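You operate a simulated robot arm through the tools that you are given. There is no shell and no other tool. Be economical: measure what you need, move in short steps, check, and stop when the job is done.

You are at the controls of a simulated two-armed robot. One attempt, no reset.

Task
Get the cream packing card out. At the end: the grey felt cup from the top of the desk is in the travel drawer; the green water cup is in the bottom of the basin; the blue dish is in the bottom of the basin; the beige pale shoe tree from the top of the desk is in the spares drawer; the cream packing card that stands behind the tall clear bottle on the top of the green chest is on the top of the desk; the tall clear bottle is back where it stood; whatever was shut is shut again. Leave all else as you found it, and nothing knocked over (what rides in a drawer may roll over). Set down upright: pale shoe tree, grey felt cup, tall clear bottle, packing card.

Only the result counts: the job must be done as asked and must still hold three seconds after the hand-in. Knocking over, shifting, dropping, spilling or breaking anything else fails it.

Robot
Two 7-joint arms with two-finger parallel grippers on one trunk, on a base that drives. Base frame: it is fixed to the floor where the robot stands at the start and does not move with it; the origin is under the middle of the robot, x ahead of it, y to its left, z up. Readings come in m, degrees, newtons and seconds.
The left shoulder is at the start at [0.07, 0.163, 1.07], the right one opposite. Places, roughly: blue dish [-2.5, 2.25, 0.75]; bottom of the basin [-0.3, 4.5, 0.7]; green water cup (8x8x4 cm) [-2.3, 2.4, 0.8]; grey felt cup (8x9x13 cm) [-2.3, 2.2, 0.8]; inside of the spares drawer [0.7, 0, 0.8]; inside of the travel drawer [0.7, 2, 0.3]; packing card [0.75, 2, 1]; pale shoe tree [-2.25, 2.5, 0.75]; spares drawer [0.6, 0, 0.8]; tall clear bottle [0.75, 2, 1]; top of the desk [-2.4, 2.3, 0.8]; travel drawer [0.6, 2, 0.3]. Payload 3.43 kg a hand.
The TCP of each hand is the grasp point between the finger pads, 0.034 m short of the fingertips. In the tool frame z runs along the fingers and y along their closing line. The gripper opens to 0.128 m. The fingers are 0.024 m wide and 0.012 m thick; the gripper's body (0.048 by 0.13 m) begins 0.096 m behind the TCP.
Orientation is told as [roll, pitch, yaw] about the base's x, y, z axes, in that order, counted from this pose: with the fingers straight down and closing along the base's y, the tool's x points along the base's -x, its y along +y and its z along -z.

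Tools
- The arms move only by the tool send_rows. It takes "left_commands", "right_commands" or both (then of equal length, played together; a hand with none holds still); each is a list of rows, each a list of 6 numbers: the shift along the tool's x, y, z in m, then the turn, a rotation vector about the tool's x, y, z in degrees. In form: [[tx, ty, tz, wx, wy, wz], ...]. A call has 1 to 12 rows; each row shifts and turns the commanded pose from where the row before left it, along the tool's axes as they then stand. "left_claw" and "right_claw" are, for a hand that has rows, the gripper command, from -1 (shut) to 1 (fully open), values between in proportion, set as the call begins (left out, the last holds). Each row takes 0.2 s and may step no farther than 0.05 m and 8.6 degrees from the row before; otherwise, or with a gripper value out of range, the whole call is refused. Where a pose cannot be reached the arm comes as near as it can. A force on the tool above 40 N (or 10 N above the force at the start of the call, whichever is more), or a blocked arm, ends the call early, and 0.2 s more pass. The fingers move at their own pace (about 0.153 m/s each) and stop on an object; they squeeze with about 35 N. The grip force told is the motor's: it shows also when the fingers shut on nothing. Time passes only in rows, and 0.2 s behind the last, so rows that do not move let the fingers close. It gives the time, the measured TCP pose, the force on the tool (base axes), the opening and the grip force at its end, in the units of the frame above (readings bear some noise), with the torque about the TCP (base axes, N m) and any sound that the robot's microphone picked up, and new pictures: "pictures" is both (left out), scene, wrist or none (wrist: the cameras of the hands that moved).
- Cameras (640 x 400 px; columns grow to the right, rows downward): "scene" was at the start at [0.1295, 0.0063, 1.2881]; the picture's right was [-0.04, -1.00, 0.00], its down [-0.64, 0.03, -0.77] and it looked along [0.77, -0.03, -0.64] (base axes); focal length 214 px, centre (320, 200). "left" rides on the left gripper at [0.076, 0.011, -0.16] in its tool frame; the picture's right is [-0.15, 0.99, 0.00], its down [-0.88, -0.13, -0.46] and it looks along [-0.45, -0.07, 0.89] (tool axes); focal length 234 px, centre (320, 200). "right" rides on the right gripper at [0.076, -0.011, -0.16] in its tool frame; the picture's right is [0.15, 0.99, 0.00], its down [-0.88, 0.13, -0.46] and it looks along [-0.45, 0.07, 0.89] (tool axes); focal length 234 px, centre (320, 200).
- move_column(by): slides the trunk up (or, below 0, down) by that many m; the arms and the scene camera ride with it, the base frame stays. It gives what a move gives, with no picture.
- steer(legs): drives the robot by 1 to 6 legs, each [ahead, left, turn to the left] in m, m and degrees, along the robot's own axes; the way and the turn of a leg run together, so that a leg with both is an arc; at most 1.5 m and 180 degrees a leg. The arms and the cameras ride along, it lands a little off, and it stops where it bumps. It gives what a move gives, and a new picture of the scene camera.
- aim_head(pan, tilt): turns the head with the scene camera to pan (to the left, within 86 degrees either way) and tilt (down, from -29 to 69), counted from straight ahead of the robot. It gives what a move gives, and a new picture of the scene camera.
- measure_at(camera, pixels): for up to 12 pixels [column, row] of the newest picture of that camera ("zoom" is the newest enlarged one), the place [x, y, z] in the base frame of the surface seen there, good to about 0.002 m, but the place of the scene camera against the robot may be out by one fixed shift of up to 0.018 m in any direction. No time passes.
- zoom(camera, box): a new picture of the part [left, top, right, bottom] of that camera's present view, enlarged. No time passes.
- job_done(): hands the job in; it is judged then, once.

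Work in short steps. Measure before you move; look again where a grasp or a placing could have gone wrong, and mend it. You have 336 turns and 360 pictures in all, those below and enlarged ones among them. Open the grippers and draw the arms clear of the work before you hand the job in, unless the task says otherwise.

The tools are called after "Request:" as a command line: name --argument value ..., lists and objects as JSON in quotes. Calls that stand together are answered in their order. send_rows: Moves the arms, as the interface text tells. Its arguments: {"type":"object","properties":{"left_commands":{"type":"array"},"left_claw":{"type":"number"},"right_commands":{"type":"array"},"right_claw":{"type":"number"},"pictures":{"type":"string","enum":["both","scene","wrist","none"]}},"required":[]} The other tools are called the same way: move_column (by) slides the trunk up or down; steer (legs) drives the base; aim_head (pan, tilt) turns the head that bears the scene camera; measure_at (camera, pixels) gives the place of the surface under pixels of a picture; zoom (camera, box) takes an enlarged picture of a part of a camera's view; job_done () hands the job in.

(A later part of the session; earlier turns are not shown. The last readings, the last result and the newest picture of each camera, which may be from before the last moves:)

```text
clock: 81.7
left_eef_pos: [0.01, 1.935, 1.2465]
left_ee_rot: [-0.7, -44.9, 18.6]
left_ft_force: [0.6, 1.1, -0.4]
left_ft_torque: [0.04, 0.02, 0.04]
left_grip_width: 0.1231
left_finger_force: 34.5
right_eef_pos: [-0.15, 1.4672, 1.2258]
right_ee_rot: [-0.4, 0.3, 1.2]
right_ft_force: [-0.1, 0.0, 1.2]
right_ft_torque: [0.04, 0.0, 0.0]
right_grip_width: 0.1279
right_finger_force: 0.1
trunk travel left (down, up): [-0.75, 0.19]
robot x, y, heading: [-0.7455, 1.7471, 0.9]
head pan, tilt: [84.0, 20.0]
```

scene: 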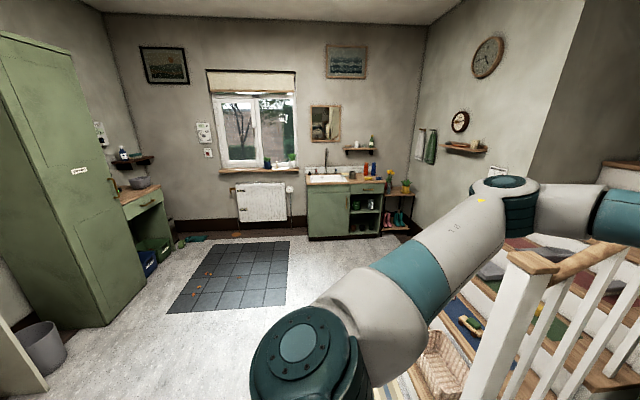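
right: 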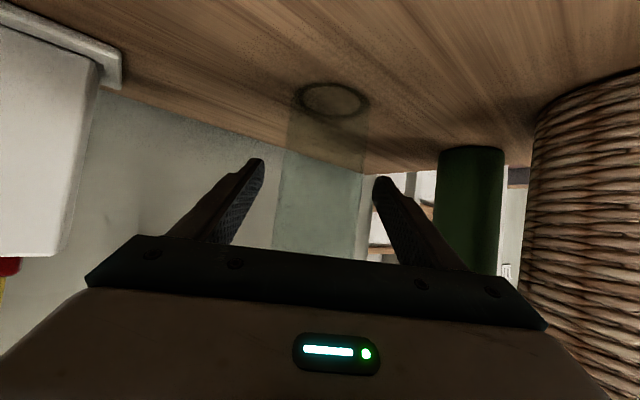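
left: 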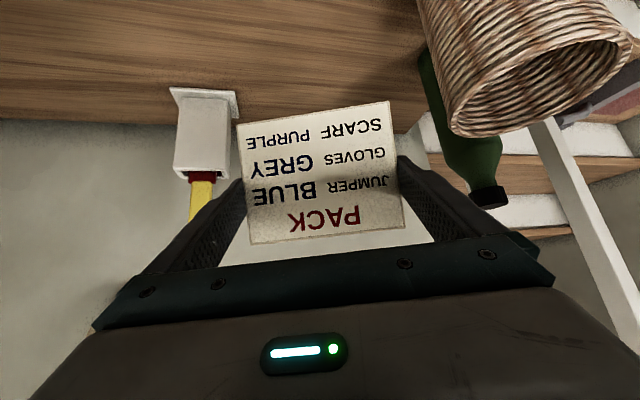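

Now to the desk: I back up a little more, then turn around to face it.

Request:
steer --legs '[[-0.25, 0, 0], [0, 0, 90], [0, 0, 89]]'

Request:
aim_head --pan 0 --tilt 25

```text
clock: 91.2
left_eef_pos: [-1.7486, 1.5375, 1.2475]
left_ee_rot: [-0.7, -44.9, -160.3]
left_ft_force: [0.0, 0.5, -0.5]
left_ft_torque: [-0.01, 0.0, -0.01]
left_grip_width: 0.1231
left_finger_force: 35.0
right_eef_pos: [-1.5967, 2.0091, 1.2266]
right_ee_rot: [-0.4, 0.2, -177.8]
right_ft_force: [0.0, 0.0, -0.5]
right_ft_torque: [0.01, -0.02, -0.01]
right_grip_width: 0.1281
right_finger_force: 0.0
trunk travel left (down, up): [-0.75, 0.19]
robot x, y, heading: [-0.9966, 1.7414, -178.2]
head pan, tilt: [84.0, 20.0]
```

scene: 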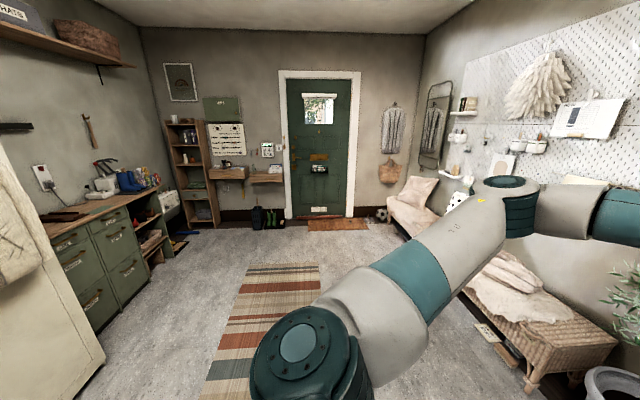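

```text
clock: 92.8
left_eef_pos: [-1.7484, 1.5378, 1.2459]
left_ee_rot: [-0.7, -44.9, -160.3]
left_ft_force: [-0.1, 0.8, -0.6]
left_ft_torque: [0.02, -0.01, 0.01]
left_grip_width: 0.1228
left_finger_force: 35.1
right_eef_pos: [-1.596, 2.0098, 1.2273]
right_ee_rot: [-0.5, 0.1, -177.7]
right_ft_force: [0.3, 1.2, -0.2]
right_ft_torque: [-0.01, -0.01, -0.01]
right_grip_width: 0.128
right_finger_force: 0.0
trunk travel left (down, up): [-0.75, 0.19]
robot x, y, heading: [-0.9951, 1.7419, -178.2]
head pan, tilt: [0.0, 25.0]
```

scene: 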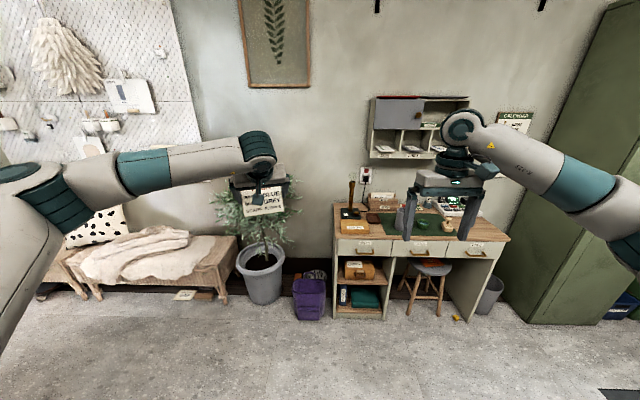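

The desk lies ahead to the right. I sidestep right 0.5 m to face it and look closer.

Request:
steer --legs '[[0, 0, -1.8], [0, -0.5, 0]]'

Request:
zoom --camera "scene" --box '[220, 160, 460, 330]'

```text
clock: 96.1
left_eef_pos: [-1.7537, 2.0683, 1.2462]
left_ee_rot: [-0.7, -44.9, -162.1]
left_ft_force: [-0.1, 0.0, 0.3]
left_ft_torque: [0.01, -0.03, -0.01]
left_grip_width: 0.1233
left_finger_force: 34.8
right_eef_pos: [-1.5865, 2.5348, 1.2272]
right_ee_rot: [-0.5, 0.1, -179.7]
right_ft_force: [0.6, -0.4, 0.4]
right_ft_torque: [0.0, 0.02, 0.0]
right_grip_width: 0.1281
right_finger_force: 0.0
trunk travel left (down, up): [-0.75, 0.19]
robot x, y, heading: [-0.9964, 2.2517, 179.5]
head pan, tilt: [0.0, 25.0]
```

scene: 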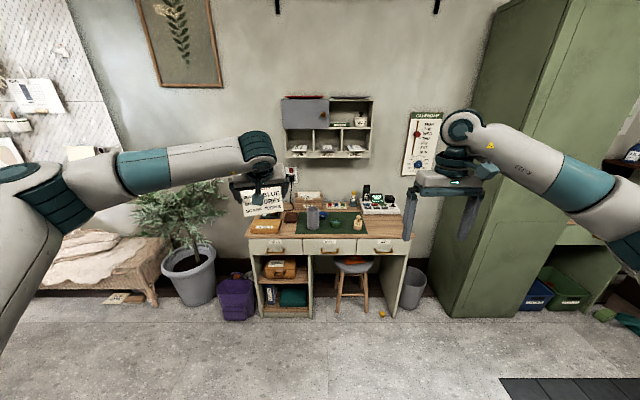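

```text
2.35 times, centred on (340, 245) of scene
```

zoom: 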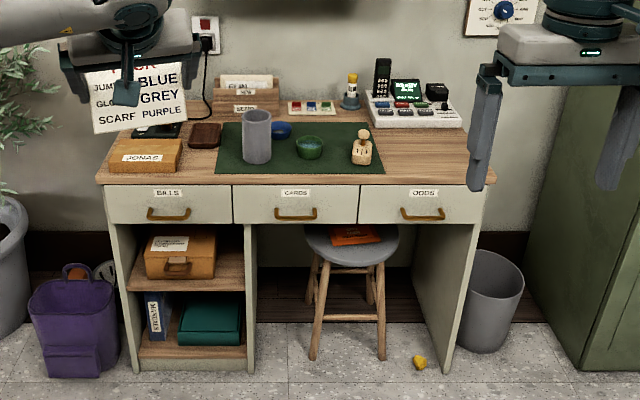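

The desk shows the grey cup, green cup, blue dish and pale shoe tree on the green mat; free wood is at zoom (430,155). I measure them.

Request:
measure_at --camera "zoom" --pixels '[[257, 115], [257, 158], [281, 130], [309, 146], [309, 156], [361, 135], [361, 163], [430, 155], [470, 140], [440, 183], [400, 125], [380, 170]]'

```text
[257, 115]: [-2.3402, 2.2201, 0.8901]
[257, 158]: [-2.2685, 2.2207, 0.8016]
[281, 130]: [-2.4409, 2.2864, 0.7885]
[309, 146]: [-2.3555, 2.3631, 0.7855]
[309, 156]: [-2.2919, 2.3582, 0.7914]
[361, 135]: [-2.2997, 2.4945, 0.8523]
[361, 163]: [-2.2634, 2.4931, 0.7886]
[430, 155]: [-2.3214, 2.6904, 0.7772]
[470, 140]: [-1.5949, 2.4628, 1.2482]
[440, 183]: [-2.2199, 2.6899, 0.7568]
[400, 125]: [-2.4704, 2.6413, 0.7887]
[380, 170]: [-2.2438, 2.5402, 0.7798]
```

I measure the green cabinet's nearest corner, and the desk's right end.

Request:
measure_at --camera "scene" --pixels '[[430, 300], [500, 310], [520, 200], [400, 245], [405, 220], [540, 280], [345, 290], [440, 250], [250, 245], [395, 212]]'

```text
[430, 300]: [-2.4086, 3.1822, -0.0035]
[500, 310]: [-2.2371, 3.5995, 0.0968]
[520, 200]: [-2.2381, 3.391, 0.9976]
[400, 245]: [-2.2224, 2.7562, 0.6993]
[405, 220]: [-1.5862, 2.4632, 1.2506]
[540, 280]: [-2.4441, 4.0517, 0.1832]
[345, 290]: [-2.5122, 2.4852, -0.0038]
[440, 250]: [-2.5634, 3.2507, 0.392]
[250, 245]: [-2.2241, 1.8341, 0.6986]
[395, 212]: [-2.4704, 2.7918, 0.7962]
```

All clear: I drive up so that the left hand is over the free right part of the desk.

Request:
steer --legs '[[0, -0.6, 0.5], [0.48, 0, 0]]'

Request:
aim_head --pan 15 --tilt 40

```text
clock: 102.0
left_eef_pos: [-2.2401, 2.6454, 1.2455]
left_ee_rot: [-0.7, -44.9, -161.0]
left_ft_force: [-0.9, 0.0, 0.8]
left_ft_torque: [-0.01, 0.01, 0.0]
left_grip_width: 0.1232
left_finger_force: 35.2
right_eef_pos: [-2.0845, 3.1155, 1.2271]
right_ee_rot: [-0.4, 0.3, -178.4]
right_ft_force: [-0.4, 0.5, 0.4]
right_ft_torque: [0.03, 0.01, 0.01]
right_grip_width: 0.128
right_finger_force: 0.1
trunk travel left (down, up): [-0.75, 0.19]
robot x, y, heading: [-1.49, 2.8416, -178.5]
head pan, tilt: [0.0, 25.0]
```

scene: 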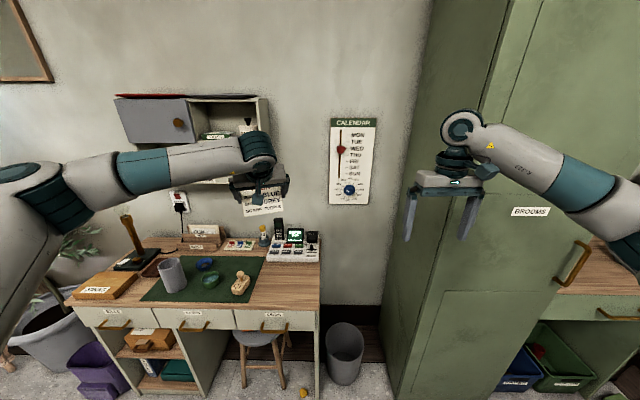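

```text
clock: 102.8
left_eef_pos: [-2.2407, 2.6438, 1.2456]
left_ee_rot: [-0.7, -44.9, -160.9]
left_ft_force: [-0.3, -0.3, -0.2]
left_ft_torque: [-0.03, 0.0, -0.03]
left_grip_width: 0.1228
left_finger_force: 35.1
right_eef_pos: [-2.0859, 3.1159, 1.2271]
right_ee_rot: [-0.4, 0.4, -178.2]
right_ft_force: [-0.1, 0.1, 0.6]
right_ft_torque: [-0.01, -0.01, -0.03]
right_grip_width: 0.1279
right_finger_force: 0.0
trunk travel left (down, up): [-0.75, 0.19]
robot x, y, heading: [-1.4858, 2.8431, -178.8]
head pan, tilt: [15.0, 40.0]
```

scene: 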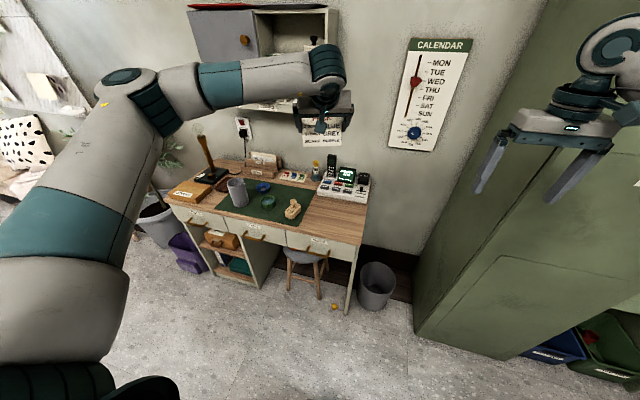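

I position the card over (−2.32, 2.69) and lower it to about 2 cm above the desk.

Request:
send_rows --left_commands '[[-0.0199, -0.0335, 0.0199, 0, 0, 0], [-0.0199, -0.0335, 0.0199, 0, 0, 0], [0.0331, 0, 0.0331, 0, 0, 0], [0.0331, 0, 0.0331, 0, 0, 0], [0.0331, 0, 0.0331, 0, 0, 0], [0.0331, 0, 0.0331, 0, 0, 0], [0.0331, 0, 0.0331, 0, 0, 0], [0.0331, 0, 0.0331, 0, 0, 0], [0.0331, 0, 0.0331, 0, 0, 0], [0.0331, 0, 0.0331, 0, 0, 0], [0, 0, 0, 0, 0, 0]]'

```text
clock: 105.2
left_eef_pos: [-2.3191, 2.6935, 0.8701]
left_ee_rot: [-0.7, -45.0, -161.0]
left_ft_force: [-0.7, -0.4, -0.1]
left_ft_torque: [-0.05, 0.02, 0.02]
left_grip_width: 0.1231
left_finger_force: 35.2
right_eef_pos: [-2.0852, 3.1158, 1.2279]
right_ee_rot: [-0.4, 0.2, -178.3]
right_ft_force: [-0.1, 0.2, -0.7]
right_ft_torque: [-0.02, -0.01, 0.03]
right_grip_width: 0.1277
right_finger_force: 0.0
trunk travel left (down, up): [-0.75, 0.19]
robot x, y, heading: [-1.4915, 2.8404, -178.7]
head pan, tilt: [15.0, 40.0]
```

scene: 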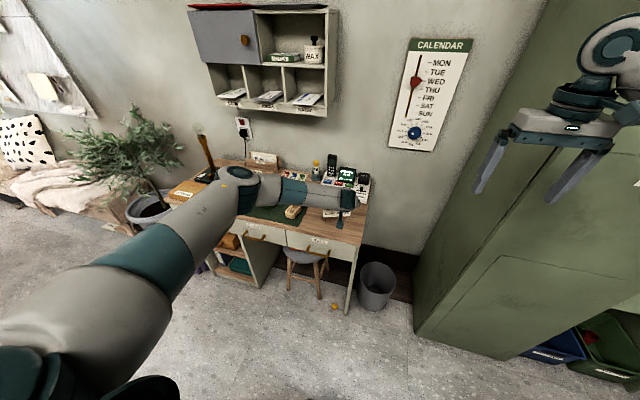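
left: 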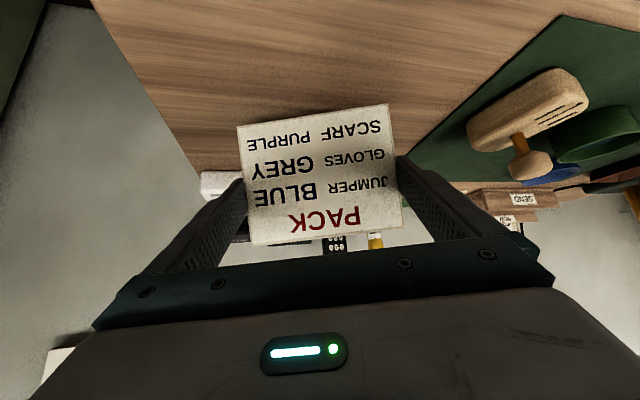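

I measure the desk height just before the card with the wrist camera.

Request:
measure_at --camera "left" --pixels '[[300, 90], [250, 140], [350, 120], [242, 130], [385, 108], [300, 60], [215, 185], [520, 90], [520, 160]]'

```text
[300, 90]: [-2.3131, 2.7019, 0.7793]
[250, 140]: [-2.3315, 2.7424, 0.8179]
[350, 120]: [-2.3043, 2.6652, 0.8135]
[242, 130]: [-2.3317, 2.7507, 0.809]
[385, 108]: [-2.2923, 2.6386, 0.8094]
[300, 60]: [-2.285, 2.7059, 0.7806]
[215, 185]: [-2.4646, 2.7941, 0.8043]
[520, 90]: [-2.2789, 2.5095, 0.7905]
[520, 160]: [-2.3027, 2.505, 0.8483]
```

The desk is at z 0.780, so the card hangs about 2.3 cm above. I lower it with fine last steps.

Request:
send_rows --left_commands '[[0.0064, 0, 0.0064, 0, 0, 0], [0.0064, 0, 0.0064, 0, 0, 0], [0.0014, 0, 0.0014, 0, 0, 0], [0.0014, 0, 0.0014, 0, 0, 0], [0, 0, 0, 0, 0, 0]]' --pictures "none"

```text
clock: 106.4
left_eef_pos: [-2.3176, 2.6945, 0.8503]
left_ee_rot: [-0.8, -44.9, -160.9]
left_ft_force: [-1.0, -0.8, -0.7]
left_ft_torque: [0.02, 0.02, 0.02]
left_grip_width: 0.1233
left_finger_force: 35.0
right_eef_pos: [-2.0845, 3.1166, 1.2264]
right_ee_rot: [-0.3, 0.3, -178.3]
right_ft_force: [0.6, 0.0, -0.5]
right_ft_torque: [-0.02, -0.02, 0.02]
right_grip_width: 0.1281
right_finger_force: 0.1
trunk travel left (down, up): [-0.75, 0.19]
robot x, y, heading: [-1.4881, 2.8429, -178.6]
head pan, tilt: [15.0, 40.0]
```

Still no contact; I go down a few millimetres more in 1 mm steps.

Request:
send_rows --left_commands '[[0.0008, 0, 0.0008, 0, 0, 0], [0.0008, 0, 0.0008, 0, 0, 0], [0.0008, 0, 0.0008, 0, 0, 0], [0, 0, 0, 0, 0, 0]]' --pictures "none"

```text
clock: 107.4
left_eef_pos: [-2.3159, 2.6942, 0.8457]
left_ee_rot: [-0.7, -45.0, -160.9]
left_ft_force: [-1.2, 0.2, 0.0]
left_ft_torque: [-0.02, 0.03, 0.01]
left_grip_width: 0.123
left_finger_force: 35.1
right_eef_pos: [-2.0841, 3.1151, 1.2266]
right_ee_rot: [-0.4, 0.2, -178.3]
right_ft_force: [-0.7, 0.8, -0.2]
right_ft_torque: [0.03, -0.01, 0.0]
right_grip_width: 0.1281
right_finger_force: 0.0
trunk travel left (down, up): [-0.75, 0.19]
robot x, y, heading: [-1.4858, 2.8394, -178.6]
head pan, tilt: [15.0, 40.0]
```

Request:
zoom --camera "left" --box '[220, 80, 420, 260]'

Request:
measure_at --camera "left" --pixels '[[244, 132], [300, 120], [300, 112], [384, 108], [320, 70]]'

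```text
2.22 times, centred on (320, 170) of left
```

zoom: 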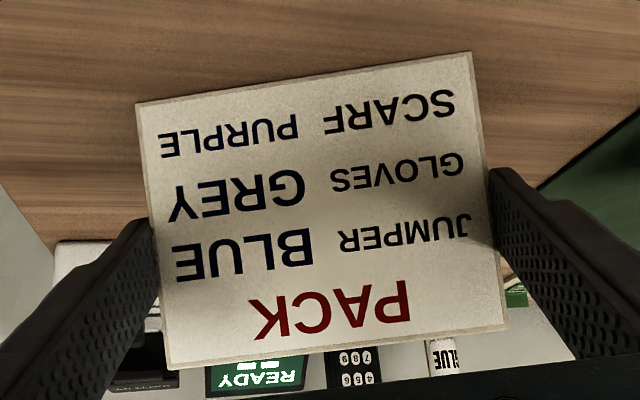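

```text
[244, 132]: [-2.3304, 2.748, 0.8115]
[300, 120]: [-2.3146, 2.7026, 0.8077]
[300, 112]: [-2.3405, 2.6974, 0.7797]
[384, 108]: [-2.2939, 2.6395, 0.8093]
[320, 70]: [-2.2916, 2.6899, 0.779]
```

The plain picture is stale; I measure in the fresh zoomed one.

Request:
measure_at --camera "zoom" --pixels '[[150, 112], [300, 92], [300, 70], [465, 65], [450, 50], [300, 340], [240, 80]]'

```text
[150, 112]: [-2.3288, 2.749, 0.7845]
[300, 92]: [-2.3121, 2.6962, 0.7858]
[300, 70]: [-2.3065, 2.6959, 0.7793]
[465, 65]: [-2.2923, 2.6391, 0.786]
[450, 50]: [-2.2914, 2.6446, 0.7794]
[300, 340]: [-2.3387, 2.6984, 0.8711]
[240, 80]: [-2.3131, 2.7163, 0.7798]
```

The bottom edge is about 2–3 mm above the desk. I continue down slowly.

Request:
send_rows --left_commands '[[0.0007, 0, 0.0007, 0, 0, 0], [0.0007, 0, 0.0007, 0, 0, 0], [0.0007, 0, 0.0007, 0, 0, 0], [0, 0, 0, 0, 0, 0]]' --pictures "none"

```text
clock: 108.4
left_eef_pos: [-2.3167, 2.6941, 0.8471]
left_ee_rot: [-0.8, -45.1, -161.0]
left_ft_force: [-0.8, -0.1, 11.5]
left_ft_torque: [-0.73, 0.0, -0.08]
left_grip_width: 0.1229
left_finger_force: 35.2
right_eef_pos: [-2.0844, 3.1149, 1.2274]
right_ee_rot: [-0.3, 0.2, -178.4]
right_ft_force: [0.1, 1.2, -0.3]
right_ft_torque: [-0.02, 0.02, 0.0]
right_grip_width: 0.128
right_finger_force: 0.0
trunk travel left (down, up): [-0.75, 0.19]
robot x, y, heading: [-1.4909, 2.8433, -179.1]
head pan, tilt: [15.0, 40.0]
```

Contact: 11.5 N upward. I open the left gripper fully and look.

Request:
send_rows --left_commands '[[0, 0, 0, 0, 0, 0], [0, 0, 0, 0, 0, 0], [0, 0, 0, 0, 0, 0]]' --left_claw 1 --pictures "wrist"

```text
clock: 109.2
left_eef_pos: [-2.3161, 2.6948, 0.8432]
left_ee_rot: [-0.6, -44.8, -160.9]
left_ft_force: [0.0, 0.4, -0.5]
left_ft_torque: [-0.01, -0.01, 0.02]
left_grip_width: 0.1277
left_finger_force: 0.1
right_eef_pos: [-2.0849, 3.1151, 1.2264]
right_ee_rot: [-0.4, 0.2, -178.4]
right_ft_force: [1.3, 0.2, 0.1]
right_ft_torque: [0.01, -0.01, -0.03]
right_grip_width: 0.1282
right_finger_force: 0.1
trunk travel left (down, up): [-0.75, 0.19]
robot x, y, heading: [-1.4872, 2.8406, -179.1]
head pan, tilt: [15.0, 40.0]
```

left: 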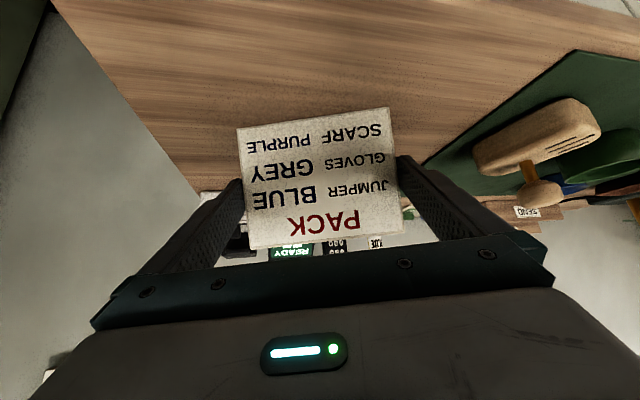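

Released. I withdraw along the fingers (back and up at 45°) slowly at first.

Request:
send_rows --left_commands '[[0, 0, -0.01, 0, 0, 0], [0, 0, -0.015, 0, 0, 0], [0, 0, -0.02, 0, 0, 0], [0, 0, -0.03, 0, 0, 0], [0, 0, -0.04, 0, 0, 0], [0, 0, -0.04, 0, 0, 0], [-0.03, 0, -0.03, 0, 0, 0], [-0.03, 0, -0.03, 0, 0, 0], [-0.03, 0, -0.03, 0, 0, 0], [-0.03, 0, -0.03, 0, 0, 0], [0, 0, 0, 0, 0, 0]]'

```text
clock: 111.6
left_eef_pos: [-2.2145, 2.7271, 1.1224]
left_ee_rot: [-0.7, -44.9, -160.9]
left_ft_force: [-0.1, -1.3, 0.0]
left_ft_torque: [-0.01, -0.01, 0.0]
left_grip_width: 0.1281
left_finger_force: 0.0
right_eef_pos: [-2.0858, 3.1151, 1.2254]
right_ee_rot: [-0.3, 0.1, -178.3]
right_ft_force: [-0.6, -0.3, 0.5]
right_ft_torque: [0.02, 0.01, 0.0]
right_grip_width: 0.1282
right_finger_force: 0.0
trunk travel left (down, up): [-0.75, 0.19]
robot x, y, heading: [-1.4876, 2.841, -178.8]
head pan, tilt: [15.0, 40.0]
```

scene: 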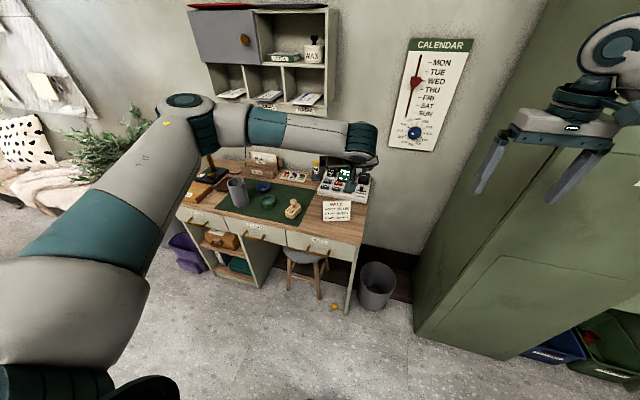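
left: 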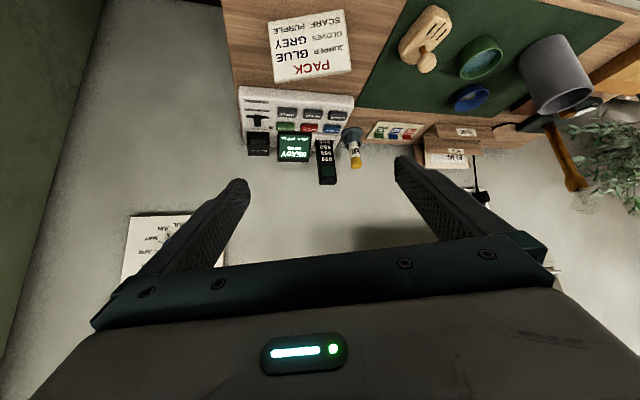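

The card stands upright on the desk. I zoom in on the remaining four things.

Request:
zoom --camera "left" --box '[380, 0, 620, 150]'

Request:
zoom --camera "scene" --box '[200, 160, 370, 260]'

```text
2.67 times, centred on (500, 75) of left
```

zoom: 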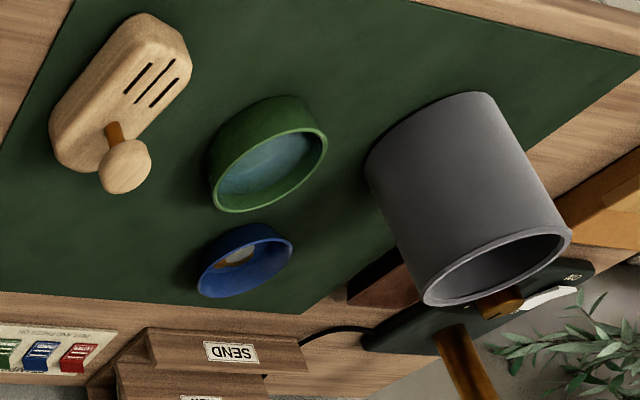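

```text
3.76 times, centred on (285, 210) of scene
```

zoom: 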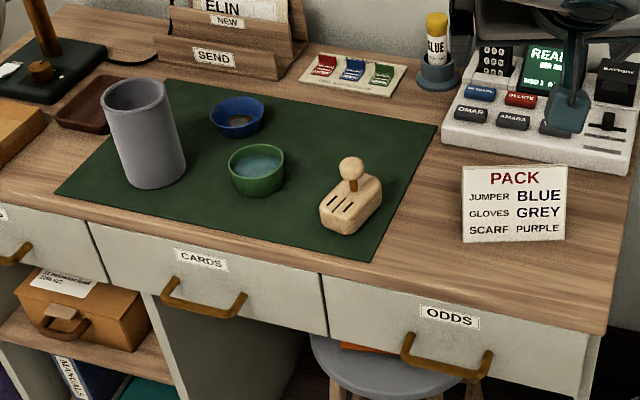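

The green cup holds water, so it must stay level. I bring the left hand back to tool-down at height, and measure the wall shelf's front.

Request:
measure_at --camera "scene" --pixels '[[230, 45], [300, 112], [330, 60], [260, 95], [262, 158], [206, 140]]'

Request:
send_rows --left_commands '[[-0.0283, 0, -0.0283, 0, 0, 0], [-0.0283, 0, -0.0283, 0, 0, 0], [-0.0283, 0, -0.0283, 0, 0, 0], [0, 0, 0, 4.2, 0, 4.2], [0, 0, 0, 4.2, 0, 4.2], [0, 0, 0, 4.2, 0, 4.2], [0, 0, 0, 0, 7.5, 0], [0, 0, 0, 0, 7.5, 0], [0, 0, 0, 0, 7.5, 0], [0, 0, 0, 0, 7.5, 0], [0, 0, 0, 0, 7.5, 0], [0, 0, 0, 0, 7.5, 0]]' --pictures "none"

```text
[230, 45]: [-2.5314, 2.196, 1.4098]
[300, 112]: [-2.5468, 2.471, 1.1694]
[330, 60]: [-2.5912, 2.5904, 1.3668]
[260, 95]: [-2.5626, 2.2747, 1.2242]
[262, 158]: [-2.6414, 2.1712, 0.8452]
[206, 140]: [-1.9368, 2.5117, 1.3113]
```

```text
clock: 114.2
left_eef_pos: [-2.2115, 2.7257, 1.2434]
left_ee_rot: [-0.5, 0.1, -179.2]
left_ft_force: [-0.2, 0.1, 0.7]
left_ft_torque: [-0.07, 0.0, 0.0]
left_grip_width: 0.1278
left_finger_force: 0.2
right_eef_pos: [-2.0858, 3.1144, 1.2261]
right_ee_rot: [-0.5, 0.2, -178.3]
right_ft_force: [-0.9, -0.1, -0.2]
right_ft_torque: [-0.02, 0.02, 0.01]
right_grip_width: 0.1278
right_finger_force: 0.1
trunk travel left (down, up): [-0.75, 0.19]
robot x, y, heading: [-1.4898, 2.8419, -178.8]
head pan, tilt: [15.0, 40.0]
```

The shelf front is at x −2.53, z>1.17. I drive left 0.5 m and ahead to bring both hands over the mat.

Request:
steer --legs '[[0, 0.51, -1.2], [0.2, 0, 0]]'

Request:
aim_head --pan 0 --tilt 45

```text
clock: 118.3
left_eef_pos: [-2.4082, 2.238, 1.2448]
left_ee_rot: [-0.4, -0.1, 179.2]
left_ft_force: [0.2, 0.2, 1.1]
left_ft_torque: [0.0, 0.0, 0.02]
left_grip_width: 0.1279
left_finger_force: 0.1
right_eef_pos: [-2.2707, 2.6239, 1.2287]
right_ee_rot: [-0.3, 0.1, -179.9]
right_ft_force: [0.8, -0.1, -0.3]
right_ft_torque: [-0.05, 0.01, -0.03]
right_grip_width: 0.128
right_finger_force: 0.1
trunk travel left (down, up): [-0.75, 0.19]
robot x, y, heading: [-1.6848, 2.3379, 179.6]
head pan, tilt: [15.0, 40.0]
```

scene: 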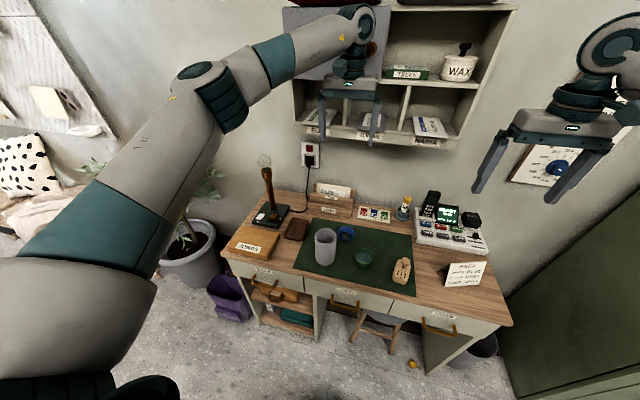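

```text
clock: 119.1
left_eef_pos: [-2.4117, 2.238, 1.2421]
left_ee_rot: [-0.5, 0.0, 179.3]
left_ft_force: [0.1, 0.1, 0.0]
left_ft_torque: [0.01, -0.02, 0.01]
left_grip_width: 0.1279
left_finger_force: 0.0
right_eef_pos: [-2.2741, 2.6238, 1.2266]
right_ee_rot: [-0.4, 0.3, -179.9]
right_ft_force: [0.0, -0.3, 0.4]
right_ft_torque: [-0.01, 0.0, -0.03]
right_grip_width: 0.128
right_finger_force: 0.0
trunk travel left (down, up): [-0.75, 0.19]
robot x, y, heading: [-1.6824, 2.3337, 179.5]
head pan, tilt: [0.0, 45.0]
```

scene: 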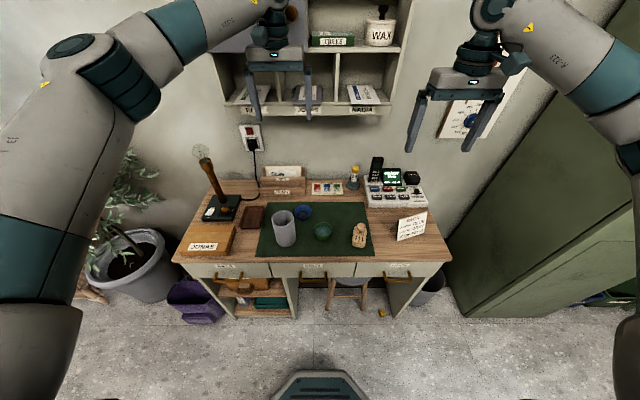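

I move the left hand aside and the right hand over toward the green cup for a close look.

Request:
send_rows --left_commands '[[0.0125, 0.0375, 0, 0, 0, 0], [0.0125, 0.0375, 0, 0, 0, 0], [0.0125, 0.0375, 0, 0, 0, 0], [0.0125, 0.0375, 0, 0, 0, 0], [0, 0, 0, 0, 0, 0], [0, 0, 0, 0, 0, 0], [0, 0, 0, 0, 0, 0], [0, 0, 0, 0, 0, 0], [0, 0, 0, 0, 0, 0]]' --right_commands '[[0, 0, 0.025, 0, 0, 0], [0, 0, 0.025, 0, 0, 0], [-0.005, 0.0435, 0.02, 0, 0, 0], [-0.005, 0.0435, 0.02, 0, 0, 0], [-0.005, 0.0435, 0.02, 0, 0, 0], [-0.005, 0.0435, 0.02, 0, 0, 0], [-0.005, 0.0435, 0.02, 0, 0, 0], [-0.005, 0.0435, 0.02, 0, 0, 0], [0, 0, 0, 0, 0, 0]]' --right_claw 1 --pictures "wrist"

```text
clock: 121.1
left_eef_pos: [-2.3612, 2.0902, 1.2441]
left_ee_rot: [-0.5, -0.1, 179.2]
left_ft_force: [1.1, 0.3, 0.8]
left_ft_torque: [0.0, 0.03, 0.0]
left_grip_width: 0.1278
left_finger_force: 0.0
right_eef_pos: [-2.2995, 2.366, 1.0555]
right_ee_rot: [-0.4, 0.2, -179.8]
right_ft_force: [0.4, 0.7, -0.2]
right_ft_torque: [-0.02, -0.02, -0.01]
right_grip_width: 0.128
right_finger_force: 0.1
trunk travel left (down, up): [-0.75, 0.19]
robot x, y, heading: [-1.6828, 2.3333, 179.7]
head pan, tilt: [0.0, 45.0]
```

right: 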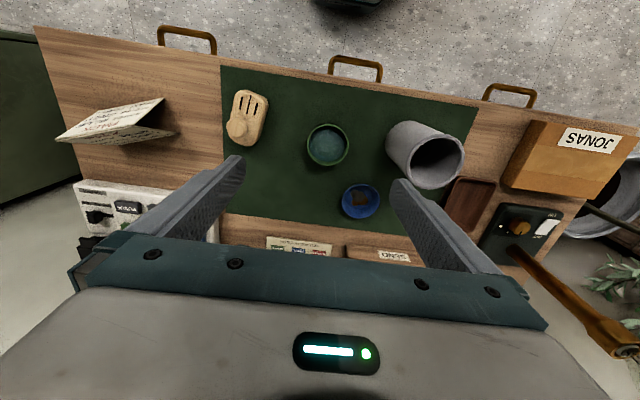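
left: 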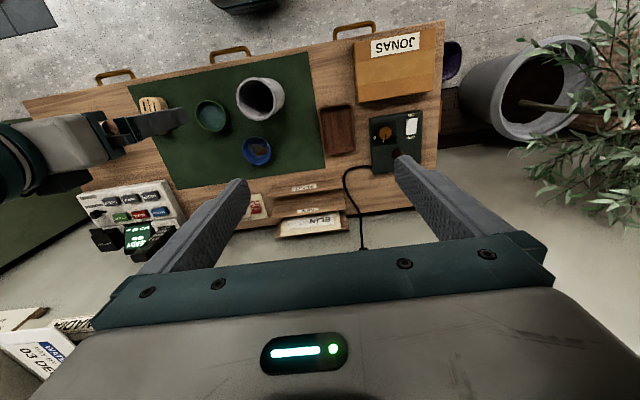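

I see everything from above; I zoom in the right view and measure cup, dish, grey cup and shoe tree.

Request:
zoom --camera "right" --box '[210, 70, 480, 240]'

Request:
measure_at --camera "right" --pixels '[[308, 145], [347, 145], [327, 125], [327, 165], [342, 200], [381, 200], [361, 184], [361, 220], [388, 140], [464, 155], [245, 128], [235, 95]]'

```text
2.35 times, centred on (345, 155) of right
```

zoom: 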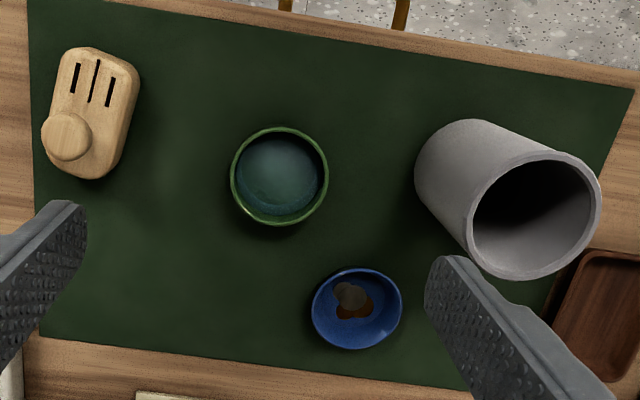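

```text
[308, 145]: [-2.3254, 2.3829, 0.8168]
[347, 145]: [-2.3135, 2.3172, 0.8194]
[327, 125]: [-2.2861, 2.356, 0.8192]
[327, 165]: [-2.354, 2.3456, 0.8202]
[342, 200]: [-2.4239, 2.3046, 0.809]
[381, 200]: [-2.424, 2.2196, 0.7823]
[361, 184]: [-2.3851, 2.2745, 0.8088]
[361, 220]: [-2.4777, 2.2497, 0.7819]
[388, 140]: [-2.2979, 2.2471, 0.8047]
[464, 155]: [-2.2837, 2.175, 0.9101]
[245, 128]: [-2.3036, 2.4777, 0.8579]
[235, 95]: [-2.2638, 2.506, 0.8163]
```

Green cup centre (−2.320, 2.350), rim z 0.82; dish centre (−2.416, 2.271), rim 0.809. I lower the right hand over the cup with a 0.1 m opening.

Request:
send_rows --right_commands '[[-0.0205, 0.016, 0, 0, 0, 0], [0, 0, 0.045, 0, 0, 0], [0, 0, 0.045, 0, 0, 0], [0, 0, 0.045, 0, 0, 0], [0, 0, 0.045, 0, 0, 0], [0, 0, 0.03, 0, 0, 0], [0, 0, 0, 0, 0, 0]]' --right_claw 0.6 --pictures "wrist"

```text
clock: 122.7
left_eef_pos: [-2.361, 2.0892, 1.2435]
left_ee_rot: [-0.5, -0.1, 179.4]
left_ft_force: [0.1, 0.2, -0.9]
left_ft_torque: [0.02, 0.02, 0.0]
left_grip_width: 0.1283
left_finger_force: 0.1
right_eef_pos: [-2.3205, 2.3486, 0.8441]
right_ee_rot: [-0.4, 0.2, -179.8]
right_ft_force: [0.0, -0.1, -0.1]
right_ft_torque: [-0.01, 0.02, 0.02]
right_grip_width: 0.102
right_finger_force: 0.1
trunk travel left (down, up): [-0.75, 0.19]
robot x, y, heading: [-1.685, 2.3325, 179.6]
head pan, tilt: [0.0, 45.0]
```

right: 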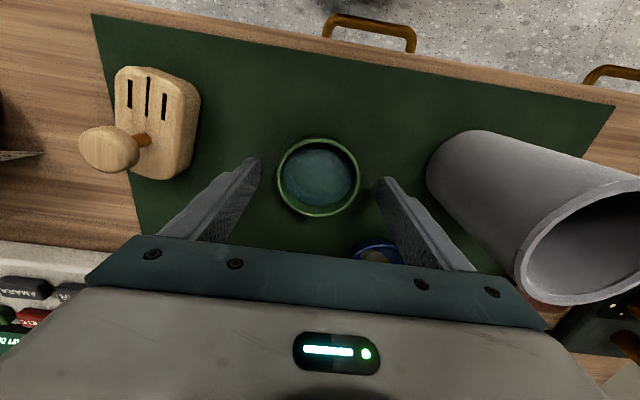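

The cup at (319,177) sits centred between the tips. I lower 2.1 cm and close.

Request:
send_rows --right_commands '[[0, 0, 0.011, 0, 0, 0], [0, 0, 0.01, 0, 0, 0], [0, 0, 0, 0, 0, 0]]' --right_claw 0.6 --pictures "none"

Request:
send_rows --right_commands '[[0, 0, 0, 0, 0, 0], [0, 0, 0, 0, 0, 0], [0, 0, 0, 0, 0, 0]]' --right_claw -1 --pictures "wrist"

```text
clock: 123.5
left_eef_pos: [-2.3613, 2.0888, 1.2421]
left_ee_rot: [-0.4, 0.0, 179.3]
left_ft_force: [0.2, -0.2, 0.3]
left_ft_torque: [-0.01, -0.01, -0.05]
left_grip_width: 0.1281
left_finger_force: 0.0
right_eef_pos: [-2.321, 2.3492, 0.8238]
right_ee_rot: [-0.4, 0.2, -179.8]
right_ft_force: [-0.8, -0.1, 0.2]
right_ft_torque: [-0.01, -0.03, 0.0]
right_grip_width: 0.1023
right_finger_force: 0.0
trunk travel left (down, up): [-0.75, 0.19]
robot x, y, heading: [-1.6847, 2.3348, 179.7]
head pan, tilt: [0.0, 45.0]
```

```text
clock: 124.3
left_eef_pos: [-2.3616, 2.089, 1.2417]
left_ee_rot: [-0.5, -0.2, 179.2]
left_ft_force: [0.7, -0.2, -1.0]
left_ft_torque: [-0.05, 0.01, -0.01]
left_grip_width: 0.1278
left_finger_force: 0.0
right_eef_pos: [-2.3215, 2.349, 0.8246]
right_ee_rot: [-0.4, 0.1, -179.9]
right_ft_force: [-0.9, 1.1, -0.7]
right_ft_torque: [0.0, 0.04, -0.01]
right_grip_width: 0.0706
right_finger_force: 34.6
trunk travel left (down, up): [-0.75, 0.19]
robot x, y, heading: [-1.6839, 2.3358, 179.9]
head pan, tilt: [0.0, 45.0]
```

right: 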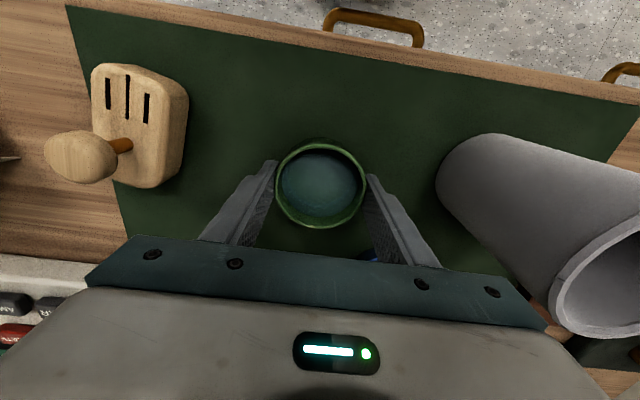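

Gripped at 0.0706 m. I lift the water cup gently with ramped steps.

Request:
send_rows --right_commands '[[0, 0, -0.004, 0, 0, 0], [0, 0, -0.008, 0, 0, 0], [0, 0, -0.014, 0, 0, 0], [0, 0, -0.02, 0, 0, 0], [0, 0, -0.025, 0, 0, 0], [0, 0, -0.025, 0, 0, 0], [0, 0, -0.025, 0, 0, 0], [0, 0, -0.025, 0, 0, 0], [0, 0, -0.02, 0, 0, 0], [0, 0, -0.014, 0, 0, 0], [0, 0, -0.008, 0, 0, 0], [0, 0, -0.004, 0, 0, 0]]' --pictures "wrist"

```text
clock: 126.9
left_eef_pos: [-2.3624, 2.0894, 1.2423]
left_ee_rot: [-0.5, -0.1, 179.3]
left_ft_force: [0.9, -0.3, 0.6]
left_ft_torque: [-0.04, 0.0, -0.01]
left_grip_width: 0.1279
left_finger_force: 0.0
right_eef_pos: [-2.3219, 2.3483, 1.0155]
right_ee_rot: [-0.5, 0.2, -179.9]
right_ft_force: [-0.5, -0.6, -2.1]
right_ft_torque: [0.02, 0.02, 0.01]
right_grip_width: 0.0708
right_finger_force: 34.9
trunk travel left (down, up): [-0.75, 0.19]
robot x, y, heading: [-1.68, 2.3371, 179.7]
head pan, tilt: [0.0, 45.0]
```

right: 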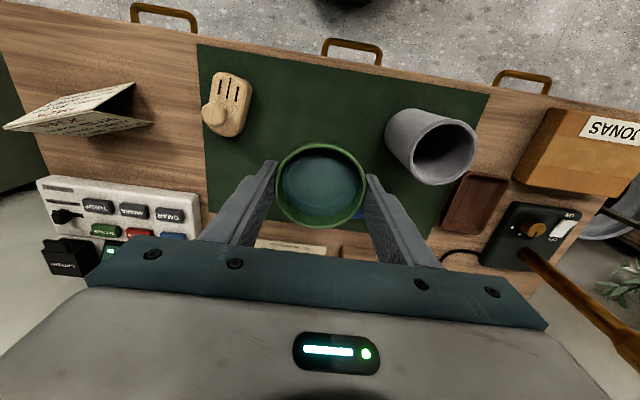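

The water is level. I move it to the right, out of the way, with gentle acceleration.

Request:
send_rows --right_commands '[[0.001, -0.005, -0.002, 0, 0, 0], [0.002, -0.01, -0.004, 0, 0, 0], [0.004, -0.018, -0.006, 0, 0, 0], [0.005, -0.026, -0.008, 0, 0, 0], [0.006, -0.032, -0.01, 0, 0, 0], [0.007, -0.034, -0.01, 0, 0, 0], [0.007, -0.034, -0.01, 0, 0, 0], [0.006, -0.032, -0.01, 0, 0, 0], [0.005, -0.026, -0.008, 0, 0, 0], [0.004, -0.018, -0.006, 0, 0, 0], [0.002, -0.01, -0.004, 0, 0, 0], [0.001, -0.005, -0.002, 0, 0, 0]]' --pictures "none"

```text
clock: 129.5
left_eef_pos: [-2.3611, 2.0884, 1.2425]
left_ee_rot: [-0.5, -0.1, 179.2]
left_ft_force: [-0.3, -0.6, -0.2]
left_ft_torque: [0.03, -0.01, -0.03]
left_grip_width: 0.1283
left_finger_force: 0.0
right_eef_pos: [-2.2719, 2.5976, 1.0984]
right_ee_rot: [-0.4, 0.2, -179.9]
right_ft_force: [0.0, 0.7, -1.9]
right_ft_torque: [0.01, 0.0, -0.01]
right_grip_width: 0.0708
right_finger_force: 34.4
trunk travel left (down, up): [-0.75, 0.19]
robot x, y, heading: [-1.6804, 2.3369, 179.8]
head pan, tilt: [0.0, 45.0]
```

Now the left hand goes above the blue dish.

Request:
send_rows --left_commands '[[-0.011, -0.0366, 0, 0, 0, 0], [-0.011, -0.0366, 0, 0, 0, 0], [-0.011, -0.0366, 0.02, 0, 0, 0], [-0.011, -0.0366, 0.03, 0, 0, 0], [-0.011, -0.0366, 0.03, 0, 0, 0], [0, 0, 0.04, 0, 0, 0], [0, 0, 0.04, 0, 0, 0], [0, 0, 0.04, 0, 0, 0], [0, 0, 0, 0, 0, 0]]' --left_claw 0.6 --pictures "wrist"

Request:
zoom --camera "left" --box '[220, 90, 420, 230]'

```text
clock: 131.5
left_eef_pos: [-2.414, 2.272, 1.0442]
left_ee_rot: [-0.5, -0.1, 179.3]
left_ft_force: [1.6, -0.3, 0.8]
left_ft_torque: [0.02, 0.03, 0.0]
left_grip_width: 0.1026
left_finger_force: 0.0
right_eef_pos: [-2.2728, 2.5968, 1.0978]
right_ee_rot: [-0.4, 0.1, -179.9]
right_ft_force: [0.0, -0.1, -2.5]
right_ft_torque: [-0.01, 0.03, 0.05]
right_grip_width: 0.0706
right_finger_force: 34.7
trunk travel left (down, up): [-0.75, 0.19]
robot x, y, heading: [-1.6847, 2.3388, 179.8]
head pan, tilt: [0.0, 45.0]
```

left: 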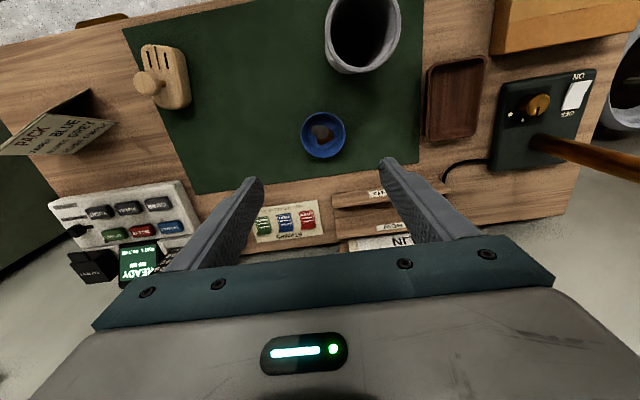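

```text
2.86 times, centred on (320, 160) of left
```

zoom: 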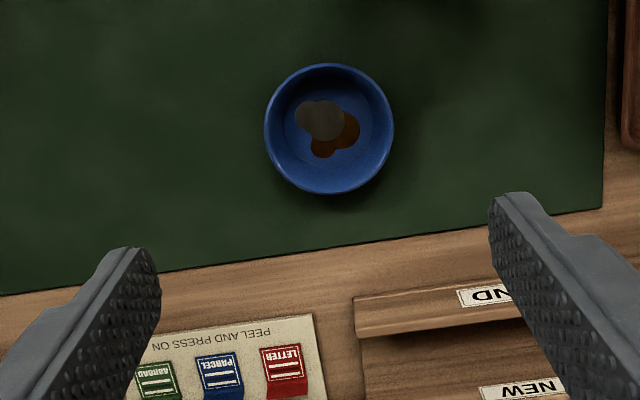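

The dish holds coins. I measure its rim.

Request:
measure_at --camera "zoom" --pixels '[[268, 128], [391, 128], [330, 66], [330, 190], [320, 125], [400, 60], [430, 330]]'

```text
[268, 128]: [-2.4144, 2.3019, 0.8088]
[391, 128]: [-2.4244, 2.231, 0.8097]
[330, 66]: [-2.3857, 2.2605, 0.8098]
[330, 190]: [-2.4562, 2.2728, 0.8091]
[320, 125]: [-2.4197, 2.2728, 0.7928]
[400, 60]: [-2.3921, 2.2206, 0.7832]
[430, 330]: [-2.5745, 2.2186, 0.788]
```

Dish centre (−2.420, 2.267), 0.072 m wide. I lower the left hand over it and look before the last bit.

Request:
send_rows --left_commands '[[-0.006, 0.0054, 0.02, 0, 0, 0], [0, 0, 0.045, 0, 0, 0], [0, 0, 0.045, 0, 0, 0], [0, 0, 0.04, 0, 0, 0], [0, 0, 0.03, 0, 0, 0], [0, 0, 0.02, 0, 0, 0], [0, 0, 0, 0, 0, 0]]' --left_claw 0.6 --pictures "wrist"

```text
clock: 133.1
left_eef_pos: [-2.421, 2.2689, 0.8424]
left_ee_rot: [-0.5, -0.1, 179.2]
left_ft_force: [0.3, -0.3, -0.5]
left_ft_torque: [0.01, 0.01, 0.0]
left_grip_width: 0.1026
left_finger_force: 0.1
right_eef_pos: [-2.2718, 2.5987, 1.0974]
right_ee_rot: [-0.4, 0.2, -179.8]
right_ft_force: [-0.9, 0.9, -2.2]
right_ft_torque: [0.01, -0.05, -0.02]
right_grip_width: 0.0706
right_finger_force: 34.5
trunk travel left (down, up): [-0.75, 0.19]
robot x, y, heading: [-1.682, 2.3362, 179.6]
head pan, tilt: [0.0, 45.0]
```

left: 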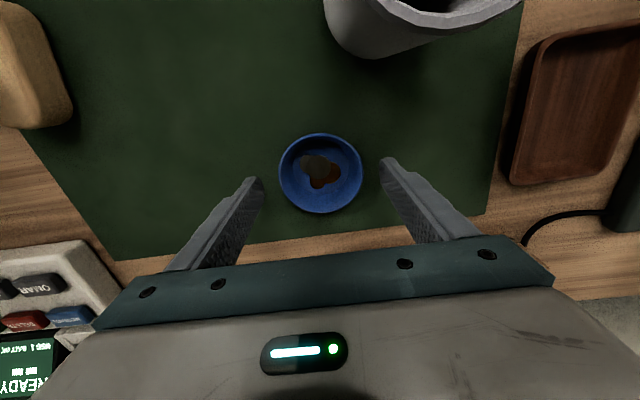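

Centred. I lower 2 cm and close.

Request:
send_rows --left_commands '[[0, 0, 0.01, 0, 0, 0], [0, 0, 0.01, 0, 0, 0], [0, 0, 0, 0, 0, 0]]' --left_claw 0.6 --pictures "none"

Request:
send_rows --left_commands '[[0, 0, 0, 0, 0, 0], [0, 0, 0, 0, 0, 0], [0, 0, 0, 0, 0, 0]]' --left_claw -1 --pictures "none"

Request:
send_rows --left_commands '[[0, 0, -0.004, 0, 0, 0], [0, 0, -0.008, 0, 0, 0], [0, 0, -0.015, 0, 0, 0], [0, 0, -0.02, 0, 0, 0], [0, 0, -0.025, 0, 0, 0], [0, 0, -0.03, 0, 0, 0], [0, 0, -0.03, 0, 0, 0], [0, 0, -0.03, 0, 0, 0], [0, 0, -0.025, 0, 0, 0], [0, 0, -0.02, 0, 0, 0], [0, 0, -0.01, 0, 0, 0]]' --pictures "both"

```text
clock: 133.9
left_eef_pos: [-2.422, 2.2696, 0.8239]
left_ee_rot: [-0.4, 0.0, 179.4]
left_ft_force: [0.3, 1.1, -0.2]
left_ft_torque: [-0.01, -0.02, 0.03]
left_grip_width: 0.1022
left_finger_force: 0.0
right_eef_pos: [-2.2718, 2.5976, 1.0988]
right_ee_rot: [-0.4, 0.2, -179.9]
right_ft_force: [0.4, 0.7, -0.3]
right_ft_torque: [-0.01, 0.02, 0.0]
right_grip_width: 0.0707
right_finger_force: 34.8
trunk travel left (down, up): [-0.75, 0.19]
robot x, y, heading: [-1.6823, 2.3339, 179.5]
head pan, tilt: [0.0, 45.0]
```

```text
clock: 134.7
left_eef_pos: [-2.4216, 2.2688, 0.824]
left_ee_rot: [-0.5, 0.0, 179.2]
left_ft_force: [-0.2, 0.4, 0.7]
left_ft_torque: [0.0, -0.04, 0.0]
left_grip_width: 0.0783
left_finger_force: 35.1
right_eef_pos: [-2.2729, 2.5978, 1.0975]
right_ee_rot: [-0.4, 0.2, -180.0]
right_ft_force: [-0.1, 0.1, -1.3]
right_ft_torque: [0.02, 0.02, 0.02]
right_grip_width: 0.0706
right_finger_force: 34.6
trunk travel left (down, up): [-0.75, 0.19]
robot x, y, heading: [-1.6858, 2.338, 179.6]
head pan, tilt: [0.0, 45.0]
```

```text
clock: 137.1
left_eef_pos: [-2.4212, 2.268, 1.0408]
left_ee_rot: [-0.5, 0.1, 179.3]
left_ft_force: [1.4, 0.3, -1.0]
left_ft_torque: [-0.01, 0.03, -0.02]
left_grip_width: 0.078
left_finger_force: 34.3
right_eef_pos: [-2.2726, 2.5982, 1.0981]
right_ee_rot: [-0.4, 0.2, -180.0]
right_ft_force: [-0.1, -0.3, -1.4]
right_ft_torque: [0.0, -0.05, -0.03]
right_grip_width: 0.0707
right_finger_force: 35.2
trunk travel left (down, up): [-0.75, 0.19]
robot x, y, heading: [-1.6837, 2.3334, 179.7]
head pan, tilt: [0.0, 45.0]
```

scene: 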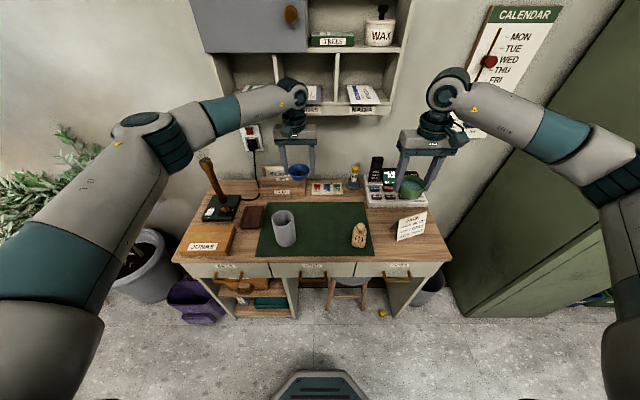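
left: 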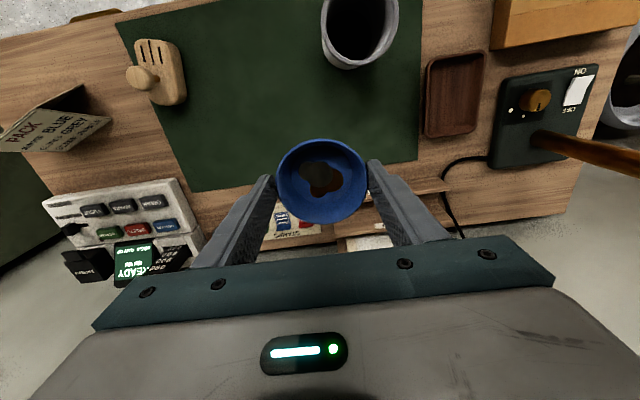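

Both are held level. I back off, turn to face the window wall, and look for the basin.

Request:
steer --legs '[[-0.45, 0, 0], [0, 0, -90]]'

Request:
aim_head --pan -20 --tilt 20

```text
clock: 143.6
left_eef_pos: [-1.3262, 3.0698, 1.0409]
left_ee_rot: [-0.5, 0.0, 91.1]
left_ft_force: [-0.1, -0.4, -1.9]
left_ft_torque: [0.01, -0.02, 0.01]
left_grip_width: 0.078
left_finger_force: 35.3
right_eef_pos: [-0.9913, 2.9321, 1.0977]
right_ee_rot: [-0.3, 0.2, 91.9]
right_ft_force: [-0.5, -0.6, -2.0]
right_ft_torque: [-0.01, -0.03, 0.01]
right_grip_width: 0.0706
right_finger_force: 34.9
trunk travel left (down, up): [-0.75, 0.19]
robot x, y, heading: [-1.2341, 2.3336, 91.3]
head pan, tilt: [0.0, 45.0]
```

scene: 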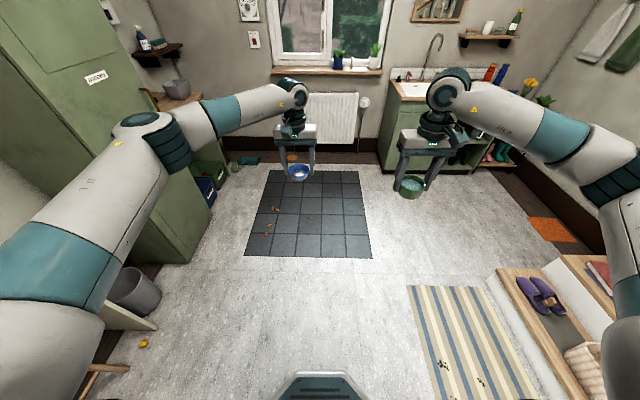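

```text
clock: 144.5
left_eef_pos: [-1.3253, 3.0696, 1.0407]
left_ee_rot: [-0.5, 0.0, 90.9]
left_ft_force: [-0.6, -0.3, -1.3]
left_ft_torque: [0.02, 0.0, 0.03]
left_grip_width: 0.078
left_finger_force: 35.3
right_eef_pos: [-0.9915, 2.9324, 1.0992]
right_ee_rot: [-0.4, 0.2, 91.9]
right_ft_force: [0.3, 0.2, -1.9]
right_ft_torque: [0.02, 0.0, 0.01]
right_grip_width: 0.0701
right_finger_force: 35.0
trunk travel left (down, up): [-0.75, 0.19]
robot x, y, heading: [-1.2342, 2.3335, 91.5]
head pan, tilt: [-20.0, 20.0]
```

scene: 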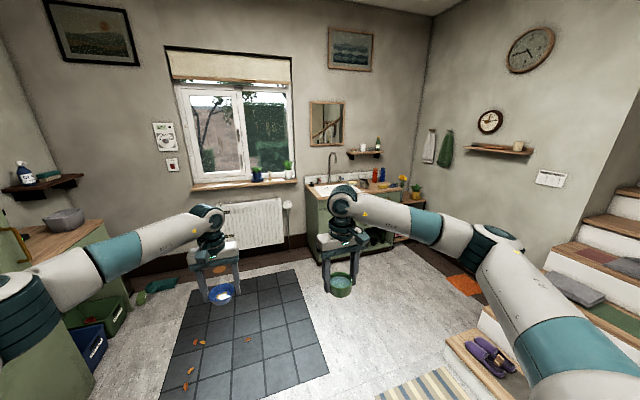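

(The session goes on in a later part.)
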